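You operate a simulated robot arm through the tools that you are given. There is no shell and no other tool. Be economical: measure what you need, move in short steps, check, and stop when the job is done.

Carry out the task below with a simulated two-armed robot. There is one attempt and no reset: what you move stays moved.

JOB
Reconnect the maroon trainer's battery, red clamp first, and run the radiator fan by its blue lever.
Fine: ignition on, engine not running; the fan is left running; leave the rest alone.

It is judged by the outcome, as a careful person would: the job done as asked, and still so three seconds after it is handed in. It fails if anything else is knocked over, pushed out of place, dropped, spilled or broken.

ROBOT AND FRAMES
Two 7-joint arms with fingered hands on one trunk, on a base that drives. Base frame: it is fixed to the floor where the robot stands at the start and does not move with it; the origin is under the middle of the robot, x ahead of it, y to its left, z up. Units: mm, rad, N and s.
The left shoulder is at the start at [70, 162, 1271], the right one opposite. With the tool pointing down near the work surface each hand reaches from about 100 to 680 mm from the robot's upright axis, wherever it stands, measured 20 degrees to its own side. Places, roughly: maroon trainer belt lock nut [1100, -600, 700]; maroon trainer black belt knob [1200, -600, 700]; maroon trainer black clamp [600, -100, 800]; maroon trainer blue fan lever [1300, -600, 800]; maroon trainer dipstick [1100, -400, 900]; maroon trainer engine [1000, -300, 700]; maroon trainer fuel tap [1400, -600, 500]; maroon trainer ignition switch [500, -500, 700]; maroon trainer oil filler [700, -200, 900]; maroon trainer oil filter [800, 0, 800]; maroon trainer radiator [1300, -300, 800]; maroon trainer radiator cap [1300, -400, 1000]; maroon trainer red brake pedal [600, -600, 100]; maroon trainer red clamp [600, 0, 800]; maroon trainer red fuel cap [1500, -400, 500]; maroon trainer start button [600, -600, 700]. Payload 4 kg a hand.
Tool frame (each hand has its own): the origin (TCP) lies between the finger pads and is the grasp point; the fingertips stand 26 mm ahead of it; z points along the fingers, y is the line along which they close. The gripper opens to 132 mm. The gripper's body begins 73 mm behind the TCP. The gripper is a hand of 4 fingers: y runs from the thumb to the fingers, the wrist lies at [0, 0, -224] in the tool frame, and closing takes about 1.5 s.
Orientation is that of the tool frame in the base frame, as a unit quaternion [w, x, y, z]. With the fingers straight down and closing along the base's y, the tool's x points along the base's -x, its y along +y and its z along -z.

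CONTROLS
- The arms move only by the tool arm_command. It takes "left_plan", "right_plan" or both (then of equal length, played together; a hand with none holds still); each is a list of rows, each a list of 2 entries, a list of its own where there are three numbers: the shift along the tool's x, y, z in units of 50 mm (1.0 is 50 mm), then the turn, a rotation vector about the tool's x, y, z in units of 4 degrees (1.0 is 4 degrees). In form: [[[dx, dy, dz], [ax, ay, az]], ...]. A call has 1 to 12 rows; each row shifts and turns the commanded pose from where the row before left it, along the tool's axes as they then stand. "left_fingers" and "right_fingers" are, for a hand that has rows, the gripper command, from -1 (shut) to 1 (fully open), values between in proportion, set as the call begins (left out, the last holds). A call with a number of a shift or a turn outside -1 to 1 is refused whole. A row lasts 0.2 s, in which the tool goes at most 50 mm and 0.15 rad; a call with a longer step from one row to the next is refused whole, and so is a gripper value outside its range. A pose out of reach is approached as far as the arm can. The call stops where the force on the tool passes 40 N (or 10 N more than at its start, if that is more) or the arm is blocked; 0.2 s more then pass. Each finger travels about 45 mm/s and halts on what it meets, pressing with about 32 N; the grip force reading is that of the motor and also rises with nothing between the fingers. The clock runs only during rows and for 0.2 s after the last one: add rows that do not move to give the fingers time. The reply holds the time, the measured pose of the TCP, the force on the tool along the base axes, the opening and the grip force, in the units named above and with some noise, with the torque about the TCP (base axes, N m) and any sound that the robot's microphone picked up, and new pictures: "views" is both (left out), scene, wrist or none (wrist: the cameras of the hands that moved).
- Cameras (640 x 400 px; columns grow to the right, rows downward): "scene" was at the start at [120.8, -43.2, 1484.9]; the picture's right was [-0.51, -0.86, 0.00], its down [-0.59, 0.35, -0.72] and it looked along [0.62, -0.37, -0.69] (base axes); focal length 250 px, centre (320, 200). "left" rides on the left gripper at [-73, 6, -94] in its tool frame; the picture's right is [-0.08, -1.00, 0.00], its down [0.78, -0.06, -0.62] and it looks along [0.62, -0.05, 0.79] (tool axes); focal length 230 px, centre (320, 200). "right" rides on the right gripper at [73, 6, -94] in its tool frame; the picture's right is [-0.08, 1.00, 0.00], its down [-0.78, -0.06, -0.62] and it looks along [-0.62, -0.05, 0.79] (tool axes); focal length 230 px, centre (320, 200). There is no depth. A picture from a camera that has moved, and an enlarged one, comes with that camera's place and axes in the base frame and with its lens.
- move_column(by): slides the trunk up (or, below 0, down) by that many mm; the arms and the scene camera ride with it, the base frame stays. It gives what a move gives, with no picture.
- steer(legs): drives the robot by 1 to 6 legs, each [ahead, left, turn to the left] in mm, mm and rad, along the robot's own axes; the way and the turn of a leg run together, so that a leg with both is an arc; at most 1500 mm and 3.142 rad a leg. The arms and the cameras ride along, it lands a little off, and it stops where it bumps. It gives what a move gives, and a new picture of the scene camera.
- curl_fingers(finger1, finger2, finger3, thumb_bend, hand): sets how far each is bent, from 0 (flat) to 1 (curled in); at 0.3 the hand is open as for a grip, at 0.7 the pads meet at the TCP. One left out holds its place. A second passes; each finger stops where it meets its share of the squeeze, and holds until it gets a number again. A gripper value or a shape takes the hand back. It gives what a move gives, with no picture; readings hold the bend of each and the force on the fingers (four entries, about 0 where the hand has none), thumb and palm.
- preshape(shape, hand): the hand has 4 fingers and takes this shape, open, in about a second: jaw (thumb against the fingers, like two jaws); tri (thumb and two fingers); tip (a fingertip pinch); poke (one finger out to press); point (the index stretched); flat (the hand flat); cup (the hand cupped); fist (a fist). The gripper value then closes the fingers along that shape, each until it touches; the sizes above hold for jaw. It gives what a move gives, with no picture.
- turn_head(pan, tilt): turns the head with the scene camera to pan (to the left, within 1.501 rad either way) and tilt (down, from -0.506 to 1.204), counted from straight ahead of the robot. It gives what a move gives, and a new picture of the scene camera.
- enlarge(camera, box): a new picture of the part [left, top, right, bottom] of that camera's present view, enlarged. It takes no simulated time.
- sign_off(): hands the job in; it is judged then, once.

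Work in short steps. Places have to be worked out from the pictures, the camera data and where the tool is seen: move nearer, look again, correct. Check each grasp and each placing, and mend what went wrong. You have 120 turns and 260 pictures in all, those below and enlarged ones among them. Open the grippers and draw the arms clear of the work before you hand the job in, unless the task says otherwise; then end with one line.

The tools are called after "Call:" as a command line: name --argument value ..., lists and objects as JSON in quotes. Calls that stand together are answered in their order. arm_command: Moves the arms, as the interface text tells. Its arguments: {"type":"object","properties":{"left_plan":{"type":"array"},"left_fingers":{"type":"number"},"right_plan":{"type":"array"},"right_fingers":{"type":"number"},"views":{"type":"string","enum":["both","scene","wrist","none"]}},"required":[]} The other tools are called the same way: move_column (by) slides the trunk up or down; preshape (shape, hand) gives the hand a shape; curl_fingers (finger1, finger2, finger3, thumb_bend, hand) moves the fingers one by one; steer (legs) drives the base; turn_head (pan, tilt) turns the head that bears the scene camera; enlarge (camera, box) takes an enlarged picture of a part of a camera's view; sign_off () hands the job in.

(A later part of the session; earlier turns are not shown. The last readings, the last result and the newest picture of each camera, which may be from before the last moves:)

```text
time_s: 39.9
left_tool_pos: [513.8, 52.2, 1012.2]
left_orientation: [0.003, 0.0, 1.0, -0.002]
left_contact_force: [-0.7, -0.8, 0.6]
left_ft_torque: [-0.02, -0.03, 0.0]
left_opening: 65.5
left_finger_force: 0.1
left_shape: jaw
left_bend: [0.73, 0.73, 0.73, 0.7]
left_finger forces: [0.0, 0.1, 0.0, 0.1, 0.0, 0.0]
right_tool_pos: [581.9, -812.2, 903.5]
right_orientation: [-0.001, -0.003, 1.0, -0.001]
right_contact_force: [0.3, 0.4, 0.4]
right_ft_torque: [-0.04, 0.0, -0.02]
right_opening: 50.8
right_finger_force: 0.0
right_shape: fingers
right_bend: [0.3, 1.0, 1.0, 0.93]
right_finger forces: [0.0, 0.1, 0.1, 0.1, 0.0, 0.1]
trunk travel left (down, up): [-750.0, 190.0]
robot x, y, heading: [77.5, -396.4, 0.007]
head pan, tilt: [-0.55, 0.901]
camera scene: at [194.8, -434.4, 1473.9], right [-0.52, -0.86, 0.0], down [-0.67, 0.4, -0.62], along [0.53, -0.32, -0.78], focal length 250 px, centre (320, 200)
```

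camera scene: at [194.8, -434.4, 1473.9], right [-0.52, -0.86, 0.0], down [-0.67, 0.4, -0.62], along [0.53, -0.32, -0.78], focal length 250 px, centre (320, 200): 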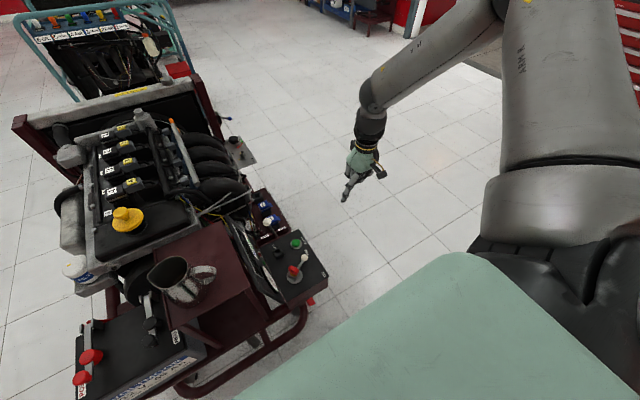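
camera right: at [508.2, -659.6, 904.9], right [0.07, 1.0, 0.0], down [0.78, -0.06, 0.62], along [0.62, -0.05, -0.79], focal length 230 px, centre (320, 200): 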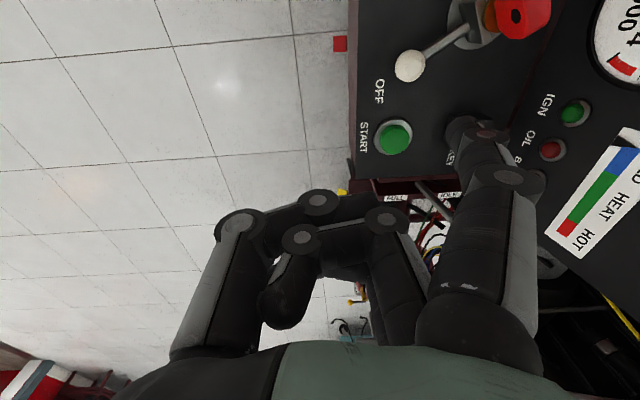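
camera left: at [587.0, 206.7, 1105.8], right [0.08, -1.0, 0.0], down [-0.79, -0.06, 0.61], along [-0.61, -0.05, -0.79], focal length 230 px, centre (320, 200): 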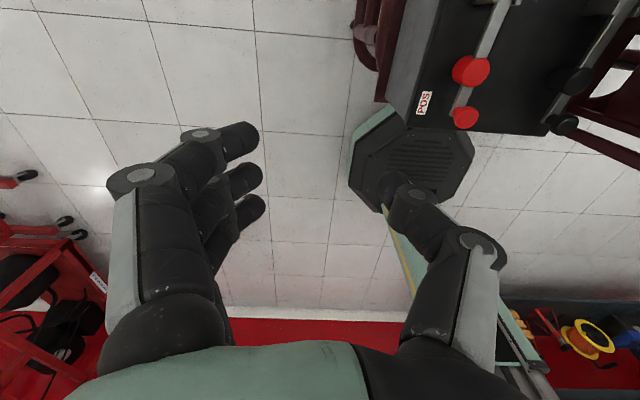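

Next, I bring the index to above the gap at TCP [604,-664,740].

Call:
arm_command --right_plan '[[[-0.22, 0.9, 0], [0, 0, 0]], [[-0.22, 0.9, 0], [0, 0, 0]], [[0, 0.9, 0], [0, 0, 0]], [[0, 0.26, 0.8], [0, 0, 0]], [[0, 0, 0.9], [0, 0, 0]], [[0, 0, 0.9], [0, 0, 0]], [[0, 0, 0.65], [0, 0, 0]], [[0, 0, 0], [0, 0, 0]]]' --views "wrist"

Call:
enlarge --camera "scene" --box '[240, 190, 350, 300]'

```text
time_s: 41.7
left_tool_pos: [513.5, 51.5, 1012.9]
left_orientation: [0.003, -0.001, 1.0, -0.001]
left_contact_force: [-0.1, -0.4, 0.7]
left_ft_torque: [0.01, 0.01, -0.02]
left_opening: 65.4
left_finger_force: 0.1
left_shape: jaw
left_bend: [0.73, 0.73, 0.73, 0.7]
left_finger forces: [0.0, 0.0, 0.0, 0.0, 0.1, 0.0]
right_tool_pos: [558.0, -708.5, 824.7]
right_orientation: [0.002, -0.003, 1.0, 0.001]
right_contact_force: [0.1, -0.1, 0.1]
right_ft_torque: [0.0, 0.02, 0.02]
right_opening: 50.6
right_finger_force: 0.0
right_shape: fingers
right_bend: [0.3, 1.0, 1.0, 0.93]
right_finger forces: [0.0, 0.0, 0.0, 0.0, 0.0, 0.0]
right hand out of reach, approached as far as the arm can: row 4, 5, 6, 7
trunk travel left (down, up): [-750.0, 190.0]
robot x, y, heading: [82.2, -397.5, 0.003]
head pan, tilt: [-0.55, 0.901]
camera right: at [483.8, -703.2, 919.5], right [0.07, 1.0, 0.0], down [0.78, -0.06, 0.62], along [0.62, -0.04, -0.79], focal length 230 px, centre (320, 200)
```

right: 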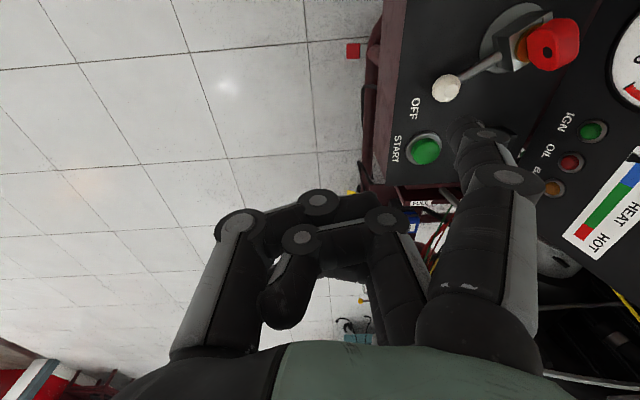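

```text
3.64 times, centred on (295, 245) of scene
camera zoom: at [194.5, -436.6, 1473.9], right [-0.52, -0.86, 0.0], down [-0.67, 0.41, -0.62], along [0.53, -0.32, -0.78], focal length 908 px, centre (411, 36)
```

zoom: 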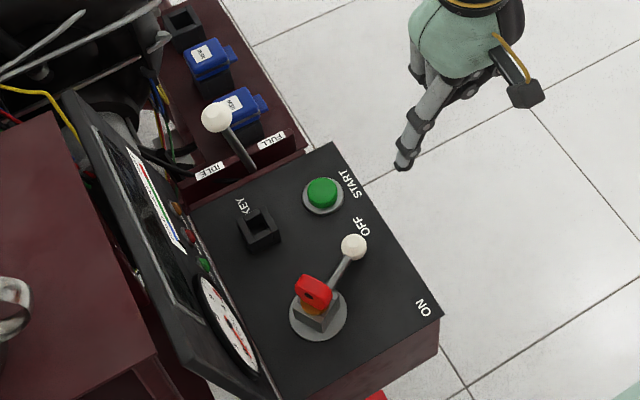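

Still limited; the trunk is too high for reaching low. I raise both hands, then lower the column 250 mm.

Call:
arm_command --right_plan '[[[0, -0.5, -0.8], [0, 0, 0]], [[0, -0.5, -0.8], [0, 0, 0]], [[0, 0, -0.9], [0, 0, 0]], [[0, 0, -0.9], [0, 0, 0]], [[0, 0, -0.9], [0, 0, 0]]]' --left_plan '[[[0, 0.5, -0.8], [0, 0, 0]], [[0, 0.5, -0.8], [0, 0, 0]], [[0, 0.5, -0.8], [0, 0, 0]], [[0, 0.5, -0.8], [0, 0, 0]], [[0, 0, 0], [0, 0, 0]]]' --views "none"

Call:
move_column --by -250

```text
time_s: 42.9
left_tool_pos: [577.7, 114.9, 1113.4]
left_orientation: [0.004, -0.001, 1.0, -0.003]
left_contact_force: [0.4, 0.4, -0.3]
left_ft_torque: [-0.04, -0.03, 0.0]
left_opening: 65.3
left_finger_force: 0.0
left_shape: jaw
left_bend: [0.73, 0.73, 0.73, 0.7]
left_finger forces: [0.0, 0.0, 0.1, 0.0, 0.0, 0.1]
left hand out of reach, approached as far as the arm can: row 2, 3, 4
right_tool_pos: [558.5, -755.8, 1040.2]
right_orientation: [0.0, -0.003, 1.0, 0.001]
right_contact_force: [-0.5, -0.6, -0.8]
right_ft_torque: [0.03, 0.0, -0.02]
right_opening: 50.8
right_finger_force: 0.1
right_shape: fingers
right_bend: [0.3, 1.0, 1.0, 0.93]
right_finger forces: [0.0, 0.0, 0.0, 0.0, 0.0, 0.0]
trunk travel left (down, up): [-750.0, 190.0]
robot x, y, heading: [78.2, -397.5, 0.009]
head pan, tilt: [-0.55, 0.901]
```

```text
time_s: 45.5
left_tool_pos: [578.5, 115.7, 862.5]
left_orientation: [0.004, -0.001, 1.0, -0.001]
left_contact_force: [0.5, 0.4, 0.4]
left_ft_torque: [-0.01, 0.0, 0.02]
left_opening: 65.4
left_finger_force: 0.0
left_shape: jaw
left_bend: [0.73, 0.73, 0.73, 0.7]
left_finger forces: [0.1, 0.0, 0.1, 0.1, 0.1, 0.0]
right_tool_pos: [560.0, -757.5, 788.6]
right_orientation: [0.001, -0.003, 1.0, 0.0]
right_contact_force: [-0.2, 0.0, 0.6]
right_ft_torque: [0.01, -0.01, -0.02]
right_opening: 50.7
right_finger_force: 0.0
right_shape: fingers
right_bend: [0.3, 1.0, 1.0, 0.93]
right_finger forces: [0.0, 0.0, 0.0, 0.1, 0.0, 0.0]
trunk travel left (down, up): [-500.0, 440.0]
robot x, y, heading: [81.2, -398.3, 0.01]
head pan, tilt: [-0.55, 0.901]
```

Now the right hand goes to [604,-664,740].

Call:
arm_command --right_plan '[[[-0.5, 0.6, 0], [0, 0, 0]], [[-0.38, 0.6, 0], [0, 0, 0]], [[0, 0.67, 0.3], [0, 0, 0]], [[0, 0, 0.66], [0, 0, 0]], [[0, 0, 0], [0, 0, 0]]]' --views "wrist"

Call:
enlarge --camera "scene" --box '[240, 130, 370, 260]'

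```text
time_s: 46.7
left_tool_pos: [578.4, 114.9, 864.1]
left_orientation: [0.003, -0.002, 1.0, -0.002]
left_contact_force: [-0.4, 0.0, -0.3]
left_ft_torque: [0.02, 0.0, 0.0]
left_opening: 65.5
left_finger_force: 0.2
left_shape: jaw
left_bend: [0.73, 0.73, 0.73, 0.7]
left_finger forces: [0.1, 0.0, 0.0, 0.0, 0.0, 0.0]
right_tool_pos: [600.9, -662.6, 740.6]
right_orientation: [0.001, -0.004, 1.0, 0.0]
right_contact_force: [0.2, 0.0, -0.1]
right_ft_torque: [-0.03, 0.0, -0.02]
right_opening: 51.0
right_finger_force: 0.1
right_shape: fingers
right_bend: [0.3, 1.0, 1.0, 0.93]
right_finger forces: [0.0, 0.0, 0.0, 0.0, 0.0, 0.1]
trunk travel left (down, up): [-500.0, 440.0]
robot x, y, heading: [81.5, -395.5, 0.007]
head pan, tilt: [-0.55, 0.901]
camera right: at [527.7, -655.7, 835.0], right [0.07, 1.0, 0.0], down [0.78, -0.06, 0.62], along [0.62, -0.04, -0.79], focal length 230 px, centre (320, 200)
```

right: 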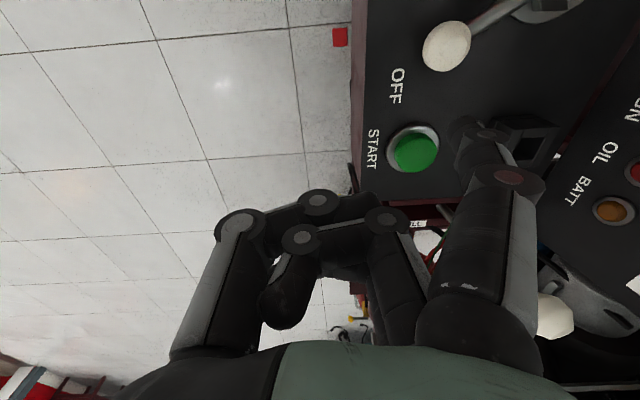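

```text
3.08 times, centred on (305, 195) of scene
camera zoom: at [194.2, -436.4, 1224.0], right [-0.52, -0.86, 0.0], down [-0.67, 0.41, -0.62], along [0.53, -0.32, -0.78], focal length 768 px, centre (366, 215)
```

zoom: 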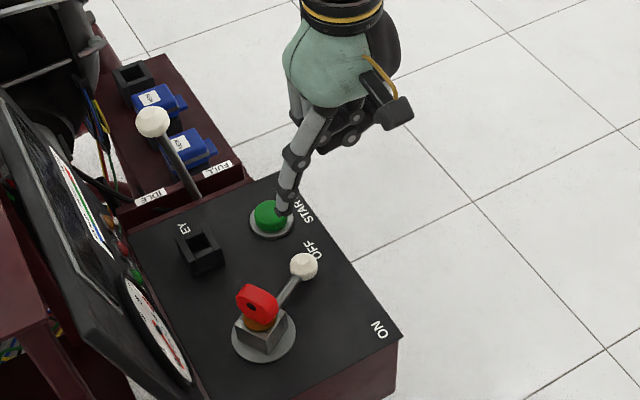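

Ball at [546,-585,676]; fingertip at [576,-587,~718], which fits between ball (edge 558) and button ring (edge 596). I descend 48 mm.

Call:
arm_command --right_plan '[[[0, 0, 0.4], [0, 0, 0]], [[0, 0, 0.4], [0, 0, 0]], [[0, 0, 0.16], [0, 0, 0]], [[0, 0, 0], [0, 0, 0]]]' --views "wrist"

Call:
enlarge --camera "scene" --box '[250, 150, 350, 250]'

```text
time_s: 47.7
left_tool_pos: [578.6, 114.0, 863.6]
left_orientation: [0.003, -0.001, 1.0, -0.002]
left_contact_force: [-0.3, 0.4, -0.3]
left_ft_torque: [-0.04, 0.01, 0.01]
left_opening: 65.5
left_finger_force: 0.0
left_shape: jaw
left_bend: [0.73, 0.73, 0.73, 0.7]
left_finger forces: [0.0, 0.0, 0.0, 0.0, 0.0, 0.1]
right_tool_pos: [603.4, -663.0, 692.4]
right_orientation: [0.0, -0.004, 1.0, 0.0]
right_contact_force: [0.4, -0.1, -0.6]
right_ft_torque: [-0.02, -0.01, 0.01]
right_opening: 50.9
right_finger_force: 0.1
right_shape: fingers
right_bend: [0.3, 1.0, 1.0, 0.93]
right_finger forces: [0.0, 0.0, 0.1, 0.0, 0.0, 0.1]
trunk travel left (down, up): [-500.0, 440.0]
robot x, y, heading: [86.1, -401.6, 0.009]
head pan, tilt: [-0.55, 0.901]
camera right: at [528.8, -657.1, 786.4], right [0.07, 1.0, 0.0], down [0.78, -0.06, 0.62], along [0.62, -0.04, -0.79], focal length 230 px, centre (320, 200)
```

right: 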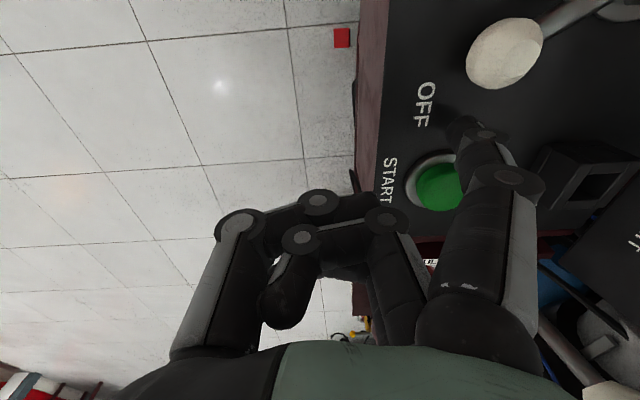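

```text
4.00 times, centred on (300, 200) of scene
camera zoom: at [194.8, -436.7, 1223.9], right [-0.52, -0.86, 0.0], down [-0.67, 0.41, -0.62], along [0.53, -0.32, -0.78], focal length 999 px, centre (400, 200)
```

zoom: 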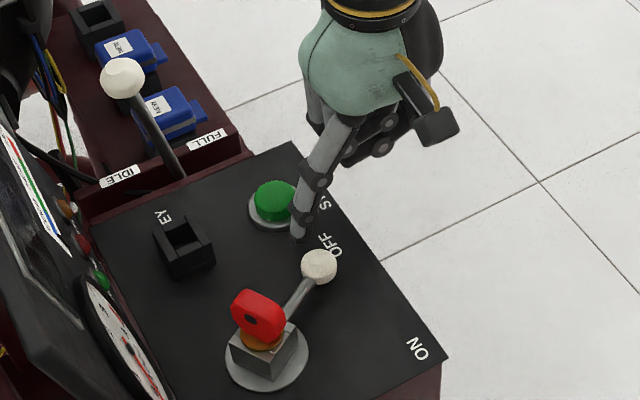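

The fingertip is beside the ball, just above the panel. I sweep it toward the robot along the lever's arc.

Call:
arm_command --right_plan '[[[0.23, -0.03, 0], [0, 0, 0]], [[0.23, -0.03, 0], [0, 0, 0]], [[0.16, -0.07, 0], [0, 0, 0]], [[0.16, -0.07, 0], [0, 0, 0]], [[0.19, -0.03, 0], [0, 0, 0]], [[0.19, -0.03, 0], [0, 0, 0]], [[0.18, 0.02, 0], [0, 0, 0]], [[0.18, 0.02, 0], [0, 0, 0]]]' --views "wrist"

Call:
enlarge --camera "scene" --box '[250, 150, 350, 250]'

```text
time_s: 49.5
left_tool_pos: [579.5, 113.8, 863.7]
left_orientation: [0.003, 0.0, 1.0, -0.002]
left_contact_force: [0.9, -0.2, 0.7]
left_ft_torque: [-0.01, 0.0, 0.01]
left_opening: 65.4
left_finger_force: 0.1
left_shape: jaw
left_bend: [0.73, 0.73, 0.73, 0.7]
left_finger forces: [0.1, 0.0, 0.1, 0.0, 0.0, 0.0]
right_tool_pos: [527.4, -673.2, 693.0]
right_orientation: [0.0, -0.003, 1.0, 0.0]
right_contact_force: [0.2, -0.5, 0.9]
right_ft_torque: [0.03, -0.01, 0.02]
right_opening: 50.6
right_finger_force: 0.2
right_shape: fingers
right_bend: [0.3, 1.0, 1.0, 0.93]
right_finger forces: [0.0, 0.0, 0.0, 0.0, 0.1, 0.1]
trunk travel left (down, up): [-500.0, 440.0]
robot x, y, heading: [81.1, -398.7, 0.003]
head pan, tilt: [-0.55, 0.901]
camera right: at [452.8, -668.5, 787.3], right [0.07, 1.0, 0.0], down [0.79, -0.06, 0.62], along [0.62, -0.04, -0.79], focal length 230 px, centre (320, 200)
```

right: 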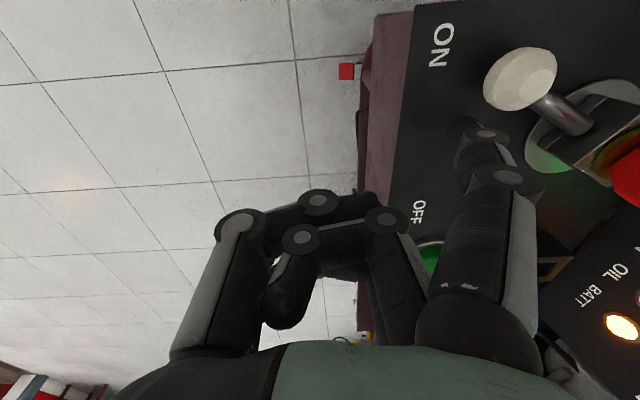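

```text
4.00 times, centred on (300, 200) of scene
camera zoom: at [194.6, -436.8, 1223.9], right [-0.52, -0.86, 0.0], down [-0.67, 0.41, -0.62], along [0.53, -0.32, -0.78], focal length 999 px, centre (400, 200)
```

zoom: 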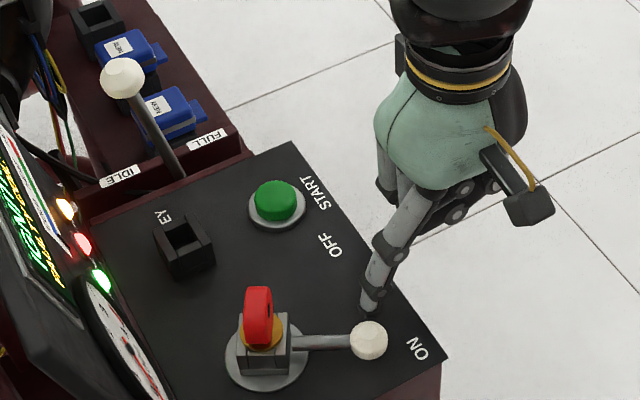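

The lever is at ON and the IGN, OIL and BATT lamps are lit, so both clamps make contact. I back the finger off and read the display.

Call:
arm_command --right_plan '[[[-0.2, -0.2, -0.4], [0, 0, 0]], [[0, -0.2, -0.8], [0, 0, 0]], [[0, -0.2, -0.8], [0, 0, 0]], [[0, -0.2, -0.8], [0, 0, 0]], [[0, -0.2, -0.8], [0, 0, 0]], [[0, -0.2, -0.8], [0, 0, 0]]]' --views "none"

Call:
enlarge --camera "scene" --box '[210, 150, 310, 250]'

```text
time_s: 50.9
left_tool_pos: [578.6, 114.3, 863.0]
left_orientation: [0.003, -0.002, 1.0, -0.001]
left_contact_force: [0.1, 0.5, 0.9]
left_ft_torque: [0.01, 0.01, 0.01]
left_opening: 65.4
left_finger_force: 0.1
left_shape: jaw
left_bend: [0.73, 0.73, 0.73, 0.7]
left_finger forces: [0.0, 0.0, 0.0, 0.1, 0.0, 0.0]
right_tool_pos: [537.7, -732.7, 914.2]
right_orientation: [0.0, -0.003, 1.0, 0.0]
right_contact_force: [-0.1, 0.0, 0.8]
right_ft_torque: [0.04, 0.01, 0.01]
right_opening: 50.6
right_finger_force: 0.0
right_shape: fingers
right_bend: [0.3, 1.0, 1.0, 0.93]
right_finger forces: [0.1, 0.0, 0.0, 0.1, 0.0, 0.1]
trunk travel left (down, up): [-500.0, 440.0]
robot x, y, heading: [81.6, -400.7, 0.003]
head pan, tilt: [-0.55, 0.901]
```

```text
4.00 times, centred on (260, 200) of scene
camera zoom: at [194.1, -436.4, 1223.9], right [-0.52, -0.86, 0.0], down [-0.67, 0.41, -0.62], along [0.53, -0.32, -0.78], focal length 999 px, centre (560, 200)
```

zoom: 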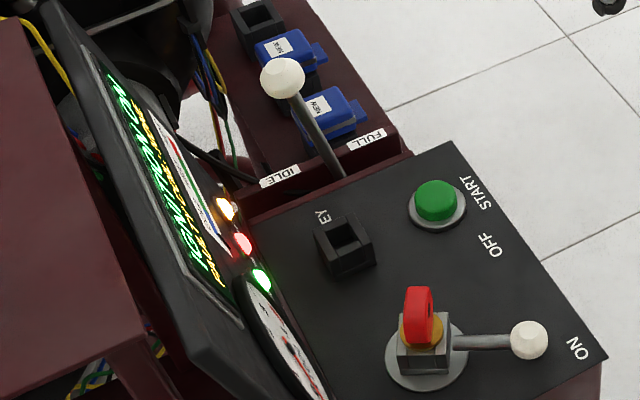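

All good. Now for the fan lever: I raise the column so the hands clear everything and drive sideways to the right of the trainer.

Call:
move_column --by 270

Call:
steer --legs '[[0, -600, 0]]'

```text
time_s: 53.6
left_tool_pos: [579.6, 113.5, 1133.6]
left_orientation: [0.004, 0.0, 1.0, -0.002]
left_contact_force: [-0.8, -0.5, -0.4]
left_ft_torque: [0.0, 0.01, -0.01]
left_opening: 65.5
left_finger_force: 0.0
left_shape: jaw
left_bend: [0.73, 0.73, 0.73, 0.7]
left_finger forces: [0.0, 0.1, 0.1, 0.0, 0.1, 0.0]
right_tool_pos: [538.6, -731.7, 1183.2]
right_orientation: [0.0, -0.004, 1.0, 0.0]
right_contact_force: [0.4, 0.3, -0.2]
right_ft_torque: [0.02, 0.01, 0.02]
right_opening: 50.7
right_finger_force: 0.0
right_shape: fingers
right_bend: [0.3, 1.0, 1.0, 0.93]
right_finger forces: [0.0, 0.1, 0.1, 0.0, 0.0, 0.0]
trunk travel left (down, up): [-770.0, 170.0]
robot x, y, heading: [82.6, -398.2, 0.006]
head pan, tilt: [-0.55, 0.901]
```

```text
time_s: 57.0
left_tool_pos: [583.1, -480.9, 1133.5]
left_orientation: [0.004, 0.001, 1.0, -0.002]
left_contact_force: [-0.1, 0.2, 0.6]
left_ft_torque: [-0.05, -0.01, 0.04]
left_opening: 65.4
left_finger_force: 0.0
left_shape: jaw
left_bend: [0.73, 0.73, 0.73, 0.7]
left_finger forces: [0.1, 0.0, 0.1, 0.1, 0.0, 0.0]
right_tool_pos: [536.5, -1326.3, 1183.8]
right_orientation: [0.0, 0.0, 1.0, 0.0]
right_contact_force: [0.1, 0.1, 0.4]
right_ft_torque: [-0.03, 0.01, 0.0]
right_opening: 50.5
right_finger_force: 0.2
right_shape: fingers
right_bend: [0.3, 1.0, 1.0, 0.93]
right_finger forces: [0.1, 0.0, 0.1, 0.1, 0.0, 0.0]
trunk travel left (down, up): [-770.0, 170.0]
robot x, y, heading: [79.1, -986.7, 0.005]
head pan, tilt: [-0.55, 0.901]
camera scene: at [195.7, -1028.1, 1493.9], right [-0.52, -0.85, 0.0], down [-0.67, 0.41, -0.62], along [0.53, -0.33, -0.78], focal length 250 px, centre (320, 200)
```

scene: 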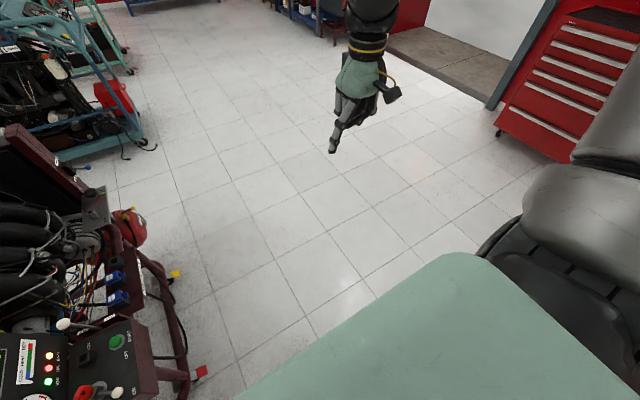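

I tuck the left hand inward so it stays clear of the trainer, and look left with the head.

Call:
arm_command --left_plan '[[[0, -1, 0], [0, 0, 0]], [[0, -1, 0], [0, 0, 0]], [[0, -1, 0], [0, 0, 0]], [[0, -1, 0], [0, 0, 0]], [[0, -1, 0], [0, 0, 0]], [[0, -1, 0], [0, 0, 0]], [[0, -0.9, 0], [0, 0, 0]], [[0, 0, 0], [0, 0, 0]]]' --views "none"

Call:
turn_head --pan 0.35 --tilt 0.7

```text
time_s: 58.8
left_tool_pos: [582.9, -824.8, 1137.4]
left_orientation: [0.003, 0.001, 1.0, -0.002]
left_contact_force: [-0.6, -0.3, -0.5]
left_ft_torque: [-0.07, 0.02, 0.05]
left_opening: 65.2
left_finger_force: 0.1
left_shape: jaw
left_bend: [0.73, 0.73, 0.73, 0.7]
left_finger forces: [0.0, 0.0, 0.0, 0.0, 0.0, 0.1]
right_tool_pos: [536.9, -1326.3, 1184.4]
right_orientation: [0.001, 0.0, 1.0, 0.0]
right_contact_force: [0.1, -0.1, 0.5]
right_ft_torque: [0.01, -0.03, -0.02]
right_opening: 50.5
right_finger_force: 0.0
right_shape: fingers
right_bend: [0.3, 1.0, 1.0, 0.93]
right_finger forces: [0.1, 0.0, 0.1, 0.0, 0.1, 0.0]
trunk travel left (down, up): [-770.0, 170.0]
robot x, y, heading: [81.7, -990.5, 0.001]
head pan, tilt: [-0.55, 0.901]
```

```text
time_s: 60.0
left_tool_pos: [582.5, -824.2, 1137.0]
left_orientation: [0.002, 0.002, 1.0, -0.002]
left_contact_force: [-0.1, -0.1, -0.6]
left_ft_torque: [-0.03, -0.03, -0.03]
left_opening: 65.4
left_finger_force: 0.1
left_shape: jaw
left_bend: [0.73, 0.73, 0.73, 0.7]
left_finger forces: [0.0, 0.0, 0.0, 0.0, 0.1, 0.0]
right_tool_pos: [536.7, -1327.3, 1184.2]
right_orientation: [0.0, 0.0, 1.0, 0.0]
right_contact_force: [-0.6, -0.4, 0.0]
right_ft_torque: [0.0, 0.03, 0.01]
right_opening: 50.7
right_finger_force: 0.0
right_shape: fingers
right_bend: [0.3, 1.0, 1.0, 0.93]
right_finger forces: [0.0, 0.0, 0.1, 0.0, 0.0, 0.0]
trunk travel left (down, up): [-770.0, 170.0]
robot x, y, heading: [82.2, -989.7, 0.002]
head pan, tilt: [0.351, 0.7]
camera scene: at [211.2, -960.6, 1510.0], right [0.34, -0.94, 0.0], down [-0.61, -0.22, -0.76], along [0.72, 0.26, -0.64], focal length 250 px, centre (320, 200)
```

scene: 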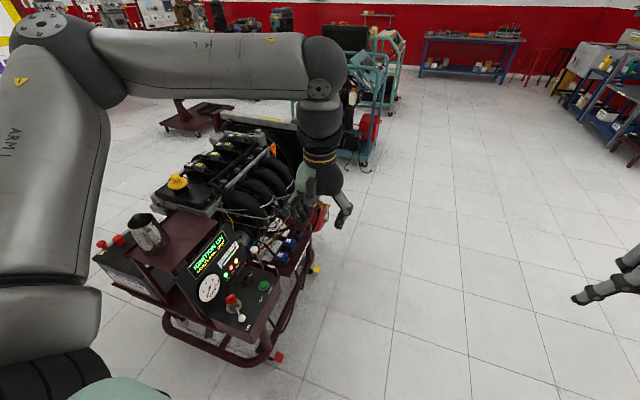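

The display reads "IGNITION ON". The way ahead is clear; I drive a bit more right, then ahead 700 mm.

Call:
steer --legs '[[0, -40, 0], [350, 0, 0], [350, 0, 0]]'

Call:
turn_head --pan 0.75 --tilt 0.75

```text
time_s: 64.6
left_tool_pos: [1282.4, -868.1, 1137.4]
left_orientation: [0.003, 0.004, 1.0, -0.001]
left_contact_force: [-0.1, 0.2, 0.2]
left_ft_torque: [-0.03, -0.03, -0.01]
left_opening: 65.5
left_finger_force: 0.0
left_shape: jaw
left_bend: [0.73, 0.73, 0.73, 0.7]
left_finger forces: [0.1, 0.0, 0.0, 0.0, 0.0, 0.1]
right_tool_pos: [1236.3, -1369.6, 1184.5]
right_orientation: [0.001, 0.002, 1.0, 0.0]
right_contact_force: [-0.5, 0.3, -0.6]
right_ft_torque: [0.01, 0.01, -0.01]
right_opening: 50.5
right_finger_force: 0.1
right_shape: fingers
right_bend: [0.3, 1.0, 1.0, 0.93]
right_finger forces: [0.1, 0.1, 0.1, 0.0, 0.0, 0.0]
trunk travel left (down, up): [-770.0, 170.0]
robot x, y, heading: [786.4, -1029.8, -0.001]
head pan, tilt: [0.351, 0.7]
camera scene: at [910.6, -1003.1, 1510.2], right [0.34, -0.94, 0.0], down [-0.6, -0.22, -0.77], along [0.72, 0.26, -0.64], focal length 250 px, centre (320, 200)
```

scene: 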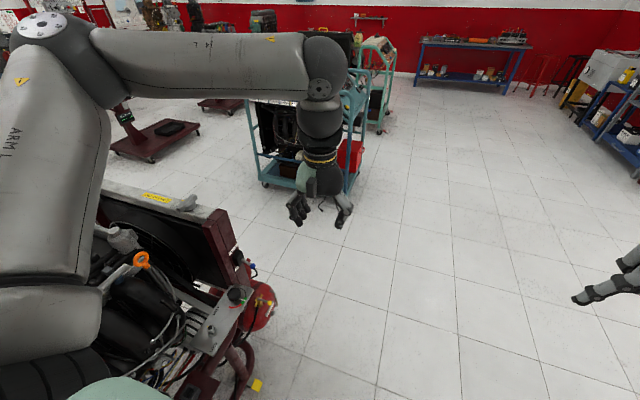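

```text
time_s: 65.5
left_tool_pos: [1285.4, -868.2, 1135.4]
left_orientation: [0.003, 0.004, 1.0, -0.001]
left_contact_force: [-0.3, -0.2, -0.4]
left_ft_torque: [-0.02, 0.03, -0.03]
left_opening: 65.3
left_finger_force: 0.0
left_shape: jaw
left_bend: [0.73, 0.73, 0.73, 0.7]
left_finger forces: [0.0, 0.1, 0.1, 0.1, 0.0, 0.0]
right_tool_pos: [1237.5, -1370.5, 1185.1]
right_orientation: [0.0, 0.001, 1.0, 0.0]
right_contact_force: [0.2, -0.5, -0.9]
right_ft_torque: [0.02, -0.03, -0.03]
right_opening: 50.4
right_finger_force: 0.1
right_shape: fingers
right_bend: [0.3, 1.0, 1.0, 0.93]
right_finger forces: [0.0, 0.1, 0.0, 0.0, 0.0, 0.1]
trunk travel left (down, up): [-770.0, 170.0]
robot x, y, heading: [779.7, -1031.5, -0.002]
head pan, tilt: [0.75, 0.75]
camera scene: at [893.9, -975.7, 1505.7], right [0.68, -0.73, 0.0], down [-0.5, -0.46, -0.73], along [0.54, 0.5, -0.68], focal length 250 px, centre (320, 200)
```

scene: 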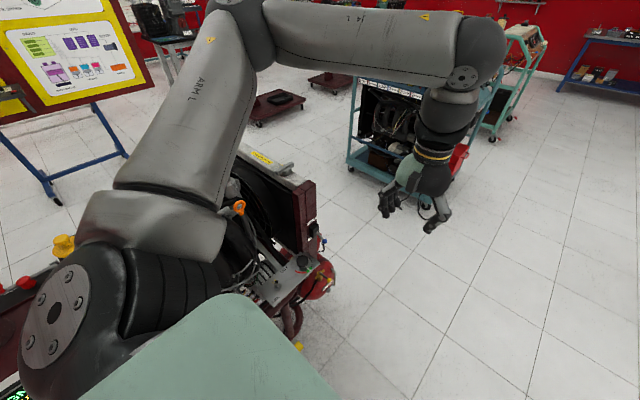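

Call:
enlarge --camera "scene" --box '[260, 190, 360, 310]'

Call:
enlarge --camera "left" --box '[0, 0, 640, 400]'

```text
3.33 times, centred on (310, 250) of scene
camera zoom: at [893.9, -975.7, 1505.7], right [0.68, -0.73, 0.0], down [-0.5, -0.46, -0.73], along [0.54, 0.5, -0.68], focal length 832 px, centre (353, 33)
```

zoom: 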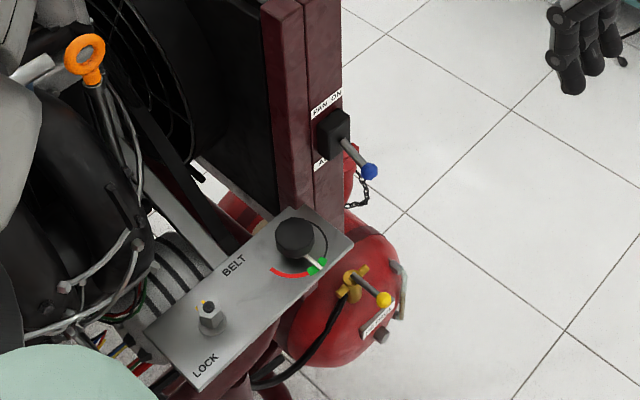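

```text
1.00 times, centred on (320, 200) of left (not enlarged: the box is as wide or as high as the picture)
camera zoom: at [1358.2, -863.4, 1229.6], right [0.07, -1.0, 0.0], down [-0.79, -0.05, 0.61], along [-0.61, -0.05, -0.79], focal length 230 px, centre (320, 200)
```

zoom: 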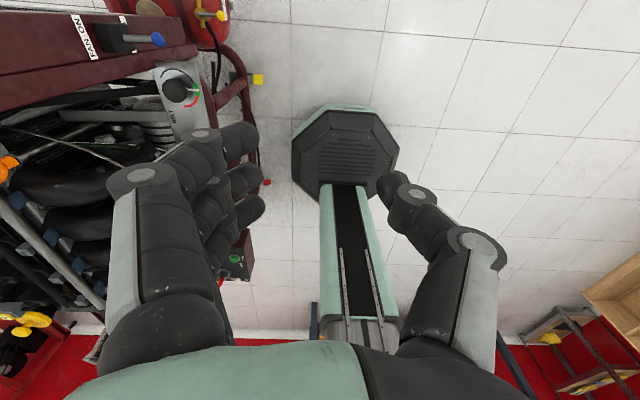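

The blue ball is at about [1318,-608,783] on a box on the radiator frame. I zoom to read the labels.

Call:
enlarge --camera "scene" --box '[295, 210, 335, 250]'

Call:
enlarge --camera "left" --box '[70, 0, 230, 100]'

```text
10.00 times, centred on (315, 230) of scene
camera zoom: at [893.9, -975.7, 1505.7], right [0.68, -0.73, 0.0], down [-0.5, -0.46, -0.73], along [0.54, 0.5, -0.68], focal length 2497 px, centre (370, -100)
```

zoom: 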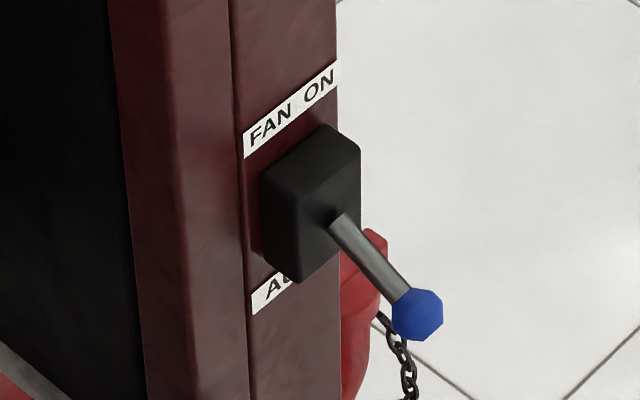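

```text
4.00 times, centred on (150, 50) of left
camera zoom: at [1358.2, -863.4, 1229.6], right [0.07, -1.0, 0.0], down [-0.79, -0.05, 0.61], along [-0.61, -0.05, -0.79], focal length 920 px, centre (1000, 800)
```

zoom: 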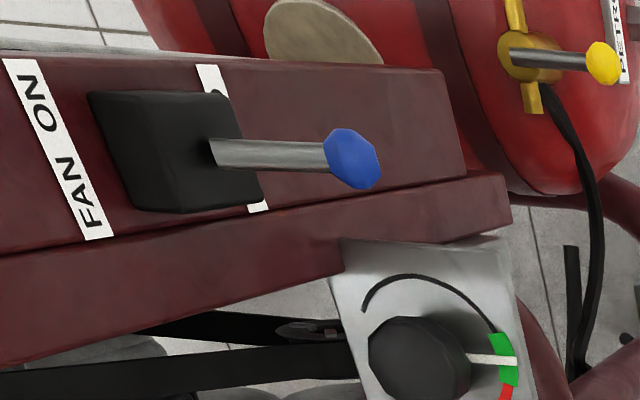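

The lever now points down at AUTO; FAN ON is up. To lift it I will face the lever: drive out, ahead, and turn 90° left, hands high.

Call:
steer --legs '[[0, -320, 0], [380, 0, 0], [0, 0, 1.571]]'

Call:
turn_head --pan -0.15 --tilt 0.75

```text
time_s: 73.4
left_tool_pos: [1002.4, -845.9, 1136.9]
left_orientation: [0.004, -0.699, 0.715, 0.002]
left_contact_force: [0.3, -0.5, 0.6]
left_ft_torque: [0.03, -0.01, 0.0]
left_opening: 65.7
left_finger_force: 0.1
left_shape: jaw
left_bend: [0.73, 0.73, 0.73, 0.7]
left_finger forces: [0.0, 0.0, 0.0, 0.0, 0.1, 0.0]
right_tool_pos: [1502.9, -900.5, 1184.2]
right_orientation: [0.0, -0.701, 0.714, 0.0]
right_contact_force: [0.8, -0.3, -0.2]
right_ft_torque: [-0.02, 0.0, 0.01]
right_opening: 50.3
right_finger_force: 0.1
right_shape: fingers
right_bend: [0.3, 1.0, 1.0, 0.93]
right_finger forces: [0.0, 0.0, 0.1, 0.1, 0.0, 0.0]
trunk travel left (down, up): [-770.0, 170.0]
robot x, y, heading: [1158.9, -1351.9, 1.547]
head pan, tilt: [0.75, 0.75]
camera scene: at [1101.7, -1239.2, 1505.8], right [0.74, 0.67, 0.0], down [0.46, -0.51, -0.73], along [-0.49, 0.54, -0.68], focal length 250 px, centre (320, 200)
```

scene: 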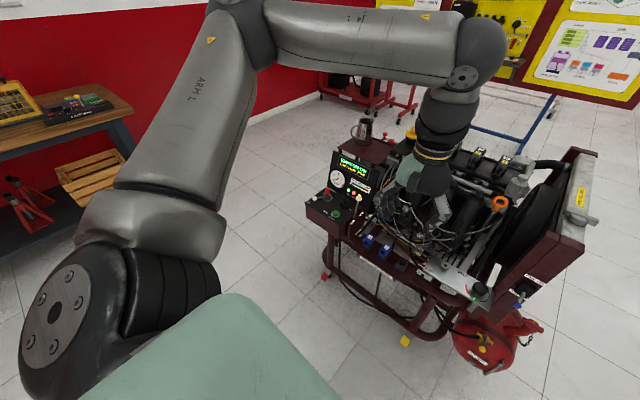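

```text
time_s: 74.6
left_tool_pos: [1001.0, -845.4, 1135.5]
left_orientation: [0.004, -0.699, 0.715, 0.0]
left_contact_force: [0.4, 1.1, 1.2]
left_ft_torque: [-0.01, -0.01, -0.01]
left_opening: 65.4
left_finger_force: 0.0
left_shape: jaw
left_bend: [0.73, 0.73, 0.73, 0.7]
left_finger forces: [0.0, 0.1, 0.1, 0.0, 0.0, 0.0]
right_tool_pos: [1502.0, -900.0, 1184.3]
right_orientation: [0.0, -0.701, 0.713, 0.0]
right_contact_force: [-0.8, -0.2, -0.1]
right_ft_torque: [0.0, 0.0, 0.01]
right_opening: 50.5
right_finger_force: 0.1
right_shape: fingers
right_bend: [0.3, 1.0, 1.0, 0.93]
right_finger forces: [0.0, 0.1, 0.1, 0.0, 0.1, 0.0]
trunk travel left (down, up): [-770.0, 170.0]
robot x, y, heading: [1159.2, -1347.1, 1.545]
head pan, tilt: [-0.15, 0.75]
camera scene: at [1170.7, -1219.1, 1505.8], right [0.99, -0.17, 0.0], down [-0.11, -0.67, -0.73], along [0.12, 0.72, -0.68], focal length 250 px, centre (320, 200)
```

scene: 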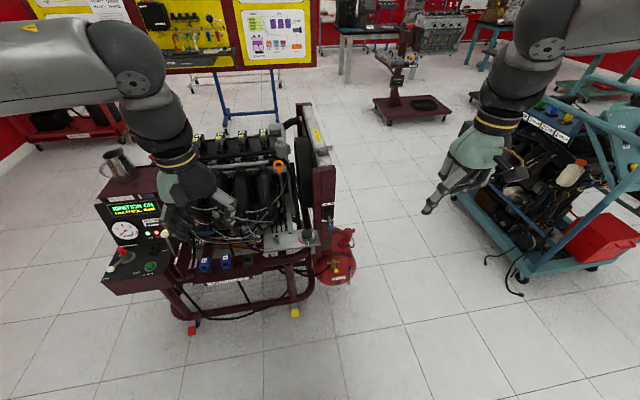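

I turn the right hand's fingers forward (pitch up 88°) and pull the left hand back, here in free space.

Call:
arm_command --left_plan '[[[0.8, 0, 0], [0, 0, 0]], [[0.8, 0, 0], [0, 0, 0]], [[0.8, 0, 0], [0, 0, 0]], [[0.8, 0, 0], [0, 0, 0]], [[0, 0, 0], [0, 0, 0]], [[0, 0, 0], [0, 0, 0]], [[0, 0, 0], [0, 0, 0]], [[0, 0, 0], [0, 0, 0]], [[0, 0, 0], [0, 0, 0]], [[0, 0, 0], [0, 0, 0]], [[0, 0, 0], [0, 0, 0]]]' --right_plan '[[[0, 0, 0], [0, -1, 0]], [[0, 0, 0], [0, -1, 0]], [[0, 0, 0], [0, -1, 0]], [[0, 0, 0], [0, -1, 0]], [[0, 0, 0], [0, -1, 0]], [[0, 0, 0], [0, -1, 0]], [[0, 0, 0], [0, -1, 0]], [[0, 0, 0], [0, -1, 0]], [[0, 0, 0], [0, -1, 0]], [[0, 0, 0], [0, -1, 0]], [[0, 0, 0], [0, -1, 0]]]' --views "none"

Call:
arm_command --right_plan '[[[0, 0, 0], [0, -1, 0]], [[0, 0, 0], [0, -1, 0]], [[0, 0, 0], [0, -1, 0]], [[0, 0, 0], [0, -1, 0]], [[0, 0, 0], [0, -1, 0]], [[0, 0, 0], [0, -1, 0]], [[0, 0, 0], [0, -1, 0]], [[0, 0, 0], [0, -1, 0]], [[0, 0, 0], [0, -1, 0]], [[0, 0, 0], [0, -1, 0]], [[0, 0, 0], [0, -1, 0]]]' --views "both"

```text
time_s: 77.0
left_tool_pos: [999.5, -1006.2, 1137.7]
left_orientation: [0.004, -0.699, 0.715, 0.002]
left_contact_force: [0.2, -0.1, 0.7]
left_ft_torque: [0.02, -0.02, 0.03]
left_opening: 65.4
left_finger_force: 0.1
left_shape: jaw
left_bend: [0.73, 0.73, 0.73, 0.7]
left_finger forces: [0.0, 0.0, 0.0, 0.1, 0.0, 0.1]
right_tool_pos: [1502.5, -901.4, 1184.1]
right_orientation: [0.222, -0.666, 0.679, 0.217]
right_contact_force: [-0.5, 0.7, -0.5]
right_ft_torque: [0.01, 0.0, -0.01]
right_opening: 50.6
right_finger_force: 0.1
right_shape: fingers
right_bend: [0.3, 1.0, 1.0, 0.93]
right_finger forces: [0.1, 0.1, 0.1, 0.0, 0.1, 0.0]
right hand out of reach, approached as far as the arm can: row 10, 11
trunk travel left (down, up): [-770.0, 170.0]
robot x, y, heading: [1155.4, -1350.8, 1.554]
head pan, tilt: [-0.15, 0.75]
```

```text
time_s: 79.4
left_tool_pos: [999.5, -1006.3, 1137.7]
left_orientation: [0.004, -0.698, 0.716, 0.002]
left_contact_force: [-0.7, 1.0, 0.2]
left_ft_torque: [0.0, -0.01, 0.01]
left_opening: 65.4
left_finger_force: 0.0
left_shape: jaw
left_bend: [0.73, 0.73, 0.73, 0.7]
left_finger forces: [0.0, 0.1, 0.0, 0.0, 0.0, 0.0]
right_tool_pos: [1502.6, -899.8, 1185.1]
right_orientation: [0.22, -0.666, 0.679, 0.216]
right_contact_force: [-0.4, 0.3, 0.6]
right_ft_torque: [0.01, -0.03, -0.01]
right_opening: 50.4
right_finger_force: 0.0
right_shape: fingers
right_bend: [0.3, 1.0, 1.0, 0.93]
right_finger forces: [0.0, 0.0, 0.0, 0.0, 0.0, 0.1]
right hand out of reach, approached as far as the arm can: row 1, 2, 3, 4, 5, 6, 7, 8, 9, 10, 11
trunk travel left (down, up): [-770.0, 170.0]
robot x, y, heading: [1159.0, -1350.3, 1.552]
head pan, tilt: [-0.15, 0.75]
camera scene: at [1170.8, -1219.3, 1505.8], right [0.99, -0.17, 0.0], down [-0.11, -0.67, -0.73], along [0.12, 0.72, -0.68], focal length 250 px, centre (320, 200)
camera right: at [1493.5, -1013.8, 1217.5], right [-1.0, 0.08, 0.05], down [0.07, 0.27, 0.96], along [0.07, 0.96, -0.27], focal length 230 px, centre (320, 200)
```

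scene: 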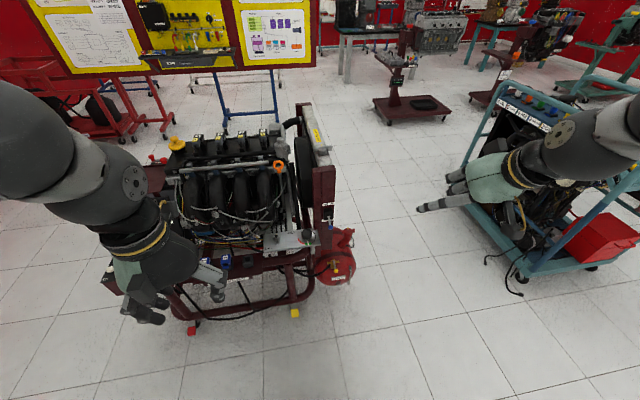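
right: 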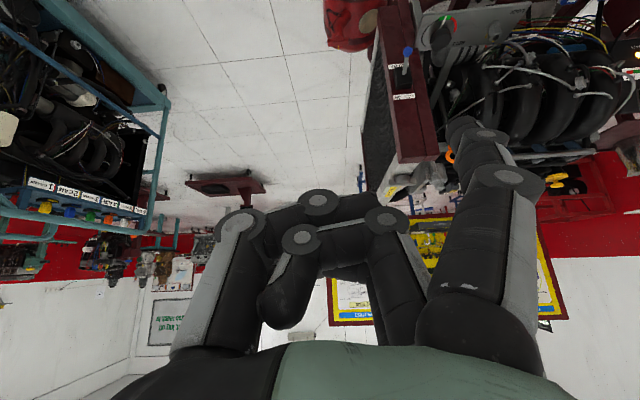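

Pitch stops at 36°, so lifting from beneath with a finger would wedge; instead I'll pinch the ball (thumb vs two fingers closing along x) and raise it. I set "tri" and bring the hand in.

Call:
preshape --hand "right" --shape "tri"

Call:
arm_command --right_plan '[[[0.28, 0.8, -0.2], [0, 0, 0]], [[0.28, 0.8, -0.2], [0, 0, 0]], [[0.28, 0.8, -0.2], [0, 0, 0]], [[0.28, 0.8, -0.2], [0, 0, 0]], [[0, 0.46, 0], [0, 0, 0]], [[0, 0, 0], [0, 0, 0]]]' --views "wrist"

```text
time_s: 80.3
left_tool_pos: [1000.0, -1006.1, 1138.0]
left_orientation: [0.004, -0.699, 0.715, 0.002]
left_contact_force: [-0.4, 0.5, -0.3]
left_ft_torque: [-0.01, -0.02, -0.01]
left_opening: 65.3
left_finger_force: 0.1
left_shape: jaw
left_bend: [0.73, 0.73, 0.73, 0.7]
left_finger forces: [0.0, 0.0, 0.0, 0.0, 0.0, 0.0]
right_tool_pos: [1502.2, -899.7, 1183.9]
right_orientation: [0.221, -0.666, 0.679, 0.216]
right_contact_force: [0.3, -0.6, -0.6]
right_ft_torque: [0.0, -0.04, 0.01]
right_opening: 132.0
right_finger_force: 0.1
right_shape: tri
right_bend: [0.3, 0.3, 0.0, 0.3]
right_finger forces: [0.0, 0.0, 0.1, 0.0, 0.0, 0.0]
trunk travel left (down, up): [-770.0, 170.0]
robot x, y, heading: [1155.6, -1346.7, 1.549]
head pan, tilt: [-0.15, 0.75]
```

```text
time_s: 81.7
left_tool_pos: [1000.2, -1005.6, 1137.3]
left_orientation: [0.004, -0.699, 0.715, 0.002]
left_contact_force: [-0.1, -1.1, -0.1]
left_ft_torque: [-0.01, 0.01, 0.01]
left_opening: 65.6
left_finger_force: 0.0
left_shape: jaw
left_bend: [0.73, 0.73, 0.73, 0.7]
left_finger forces: [0.0, 0.0, 0.0, 0.1, 0.1, 0.0]
right_tool_pos: [1356.7, -899.0, 1212.1]
right_orientation: [0.22, -0.666, 0.679, 0.217]
right_contact_force: [0.5, 0.2, 1.1]
right_ft_torque: [0.01, 0.01, 0.01]
right_opening: 131.8
right_finger_force: 0.1
right_shape: tri
right_bend: [0.3, 0.3, 0.0, 0.3]
right_finger forces: [0.1, 0.1, 0.1, 0.1, 0.0, 0.0]
right hand out of reach, approached as far as the arm can: row 1, 2, 3, 4
trunk travel left (down, up): [-770.0, 170.0]
robot x, y, heading: [1158.0, -1350.6, 1.554]
head pan, tilt: [-0.15, 0.75]
camera right: at [1347.6, -1012.5, 1245.3], right [-1.0, 0.08, 0.05], down [0.07, 0.27, 0.96], along [0.07, 0.96, -0.28], focal length 230 px, centre (320, 200)
```

right: 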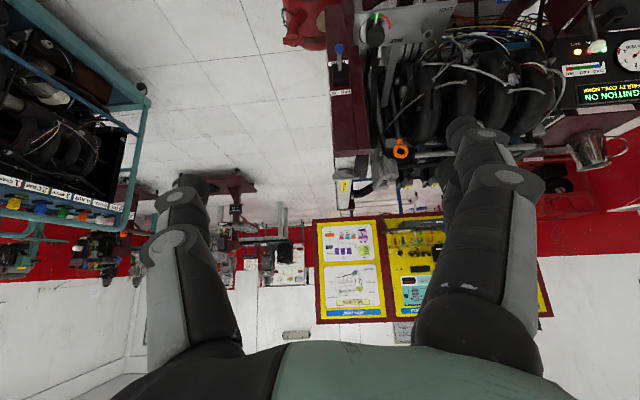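

I take the jaw shape, half open, lower the column 250 mm and drive ahead 190 mm.

Call:
preshape --hand "right" --shape "jaw"

Call:
move_column --by -250

Call:
steer --legs '[[190, 0, 0]]'

Call:
enlarge --camera "right" --box '[0, 0, 640, 400]'

```text
time_s: 82.6
left_tool_pos: [999.7, -1007.0, 1137.5]
left_orientation: [0.003, -0.699, 0.715, 0.001]
left_contact_force: [0.7, 0.4, 0.4]
left_ft_torque: [0.02, -0.04, 0.02]
left_opening: 65.4
left_finger_force: 0.1
left_shape: jaw
left_bend: [0.73, 0.73, 0.73, 0.7]
left_finger forces: [0.1, 0.0, 0.1, 0.0, 0.0, 0.1]
right_tool_pos: [1355.2, -899.8, 1212.6]
right_orientation: [0.221, -0.666, 0.679, 0.217]
right_contact_force: [-0.3, -0.1, 1.0]
right_ft_torque: [0.0, -0.03, -0.03]
right_opening: 131.9
right_finger_force: 0.1
right_shape: jaw
right_bend: [0.3, 0.3, 0.3, 0.3]
right_finger forces: [0.1, 0.0, 0.2, 0.0, 0.0, 0.1]
trunk travel left (down, up): [-770.0, 170.0]
robot x, y, heading: [1158.5, -1349.7, 1.55]
head pan, tilt: [-0.15, 0.75]
```

```text
time_s: 85.2
left_tool_pos: [999.7, -1006.0, 887.0]
left_orientation: [0.004, -0.699, 0.715, 0.001]
left_contact_force: [0.3, -0.2, 0.8]
left_ft_torque: [-0.01, 0.01, 0.04]
left_opening: 65.1
left_finger_force: 0.1
left_shape: jaw
left_bend: [0.73, 0.73, 0.73, 0.7]
left_finger forces: [0.0, 0.0, 0.0, 0.0, 0.1, 0.0]
right_tool_pos: [1356.0, -900.1, 962.4]
right_orientation: [0.221, -0.666, 0.679, 0.217]
right_contact_force: [0.1, 0.7, -0.2]
right_ft_torque: [-0.01, -0.01, 0.02]
right_opening: 131.7
right_finger_force: 0.0
right_shape: jaw
right_bend: [0.3, 0.3, 0.3, 0.3]
right_finger forces: [0.0, 0.0, 0.0, 0.1, 0.0, 0.1]
trunk travel left (down, up): [-520.0, 420.0]
robot x, y, heading: [1153.8, -1349.5, 1.554]
head pan, tilt: [-0.15, 0.75]
```

```text
time_s: 86.7
left_tool_pos: [1004.3, -817.3, 887.4]
left_orientation: [0.002, -0.699, 0.716, 0.0]
left_contact_force: [-0.7, 0.4, 0.1]
left_ft_torque: [-0.02, -0.01, 0.0]
left_opening: 65.3
left_finger_force: 0.1
left_shape: jaw
left_bend: [0.73, 0.73, 0.73, 0.7]
left_finger forces: [0.0, 0.0, 0.0, 0.1, 0.0, 0.0]
right_tool_pos: [1360.7, -711.2, 962.8]
right_orientation: [0.221, -0.666, 0.679, 0.216]
right_contact_force: [0.5, 0.2, 0.4]
right_ft_torque: [0.01, 0.01, 0.01]
right_opening: 131.9
right_finger_force: 0.0
right_shape: jaw
right_bend: [0.3, 0.3, 0.3, 0.3]
right_finger forces: [0.0, 0.0, 0.0, 0.0, 0.1, 0.0]
trunk travel left (down, up): [-520.0, 420.0]
robot x, y, heading: [1160.9, -1163.0, 1.554]
head pan, tilt: [-0.15, 0.75]
camera scene: at [1174.6, -1030.3, 1255.7], right [0.99, -0.17, 0.0], down [-0.12, -0.67, -0.73], along [0.12, 0.72, -0.68], focal length 250 px, centre (320, 200)
```

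scene: 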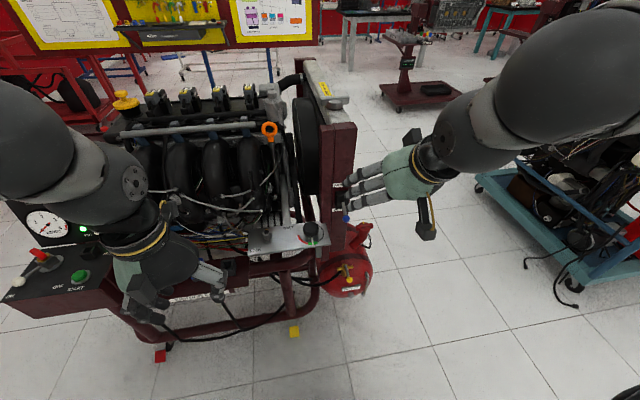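

```text
1.00 times, centred on (320, 200) of right (not enlarged: the box is as wide or as high as the picture)
camera zoom: at [1351.3, -824.3, 995.5], right [-1.0, 0.08, 0.05], down [0.07, 0.27, 0.96], along [0.07, 0.96, -0.28], focal length 230 px, centre (320, 200)
```

zoom: 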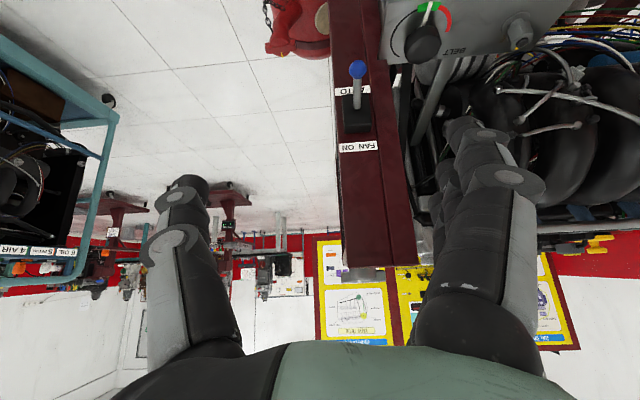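

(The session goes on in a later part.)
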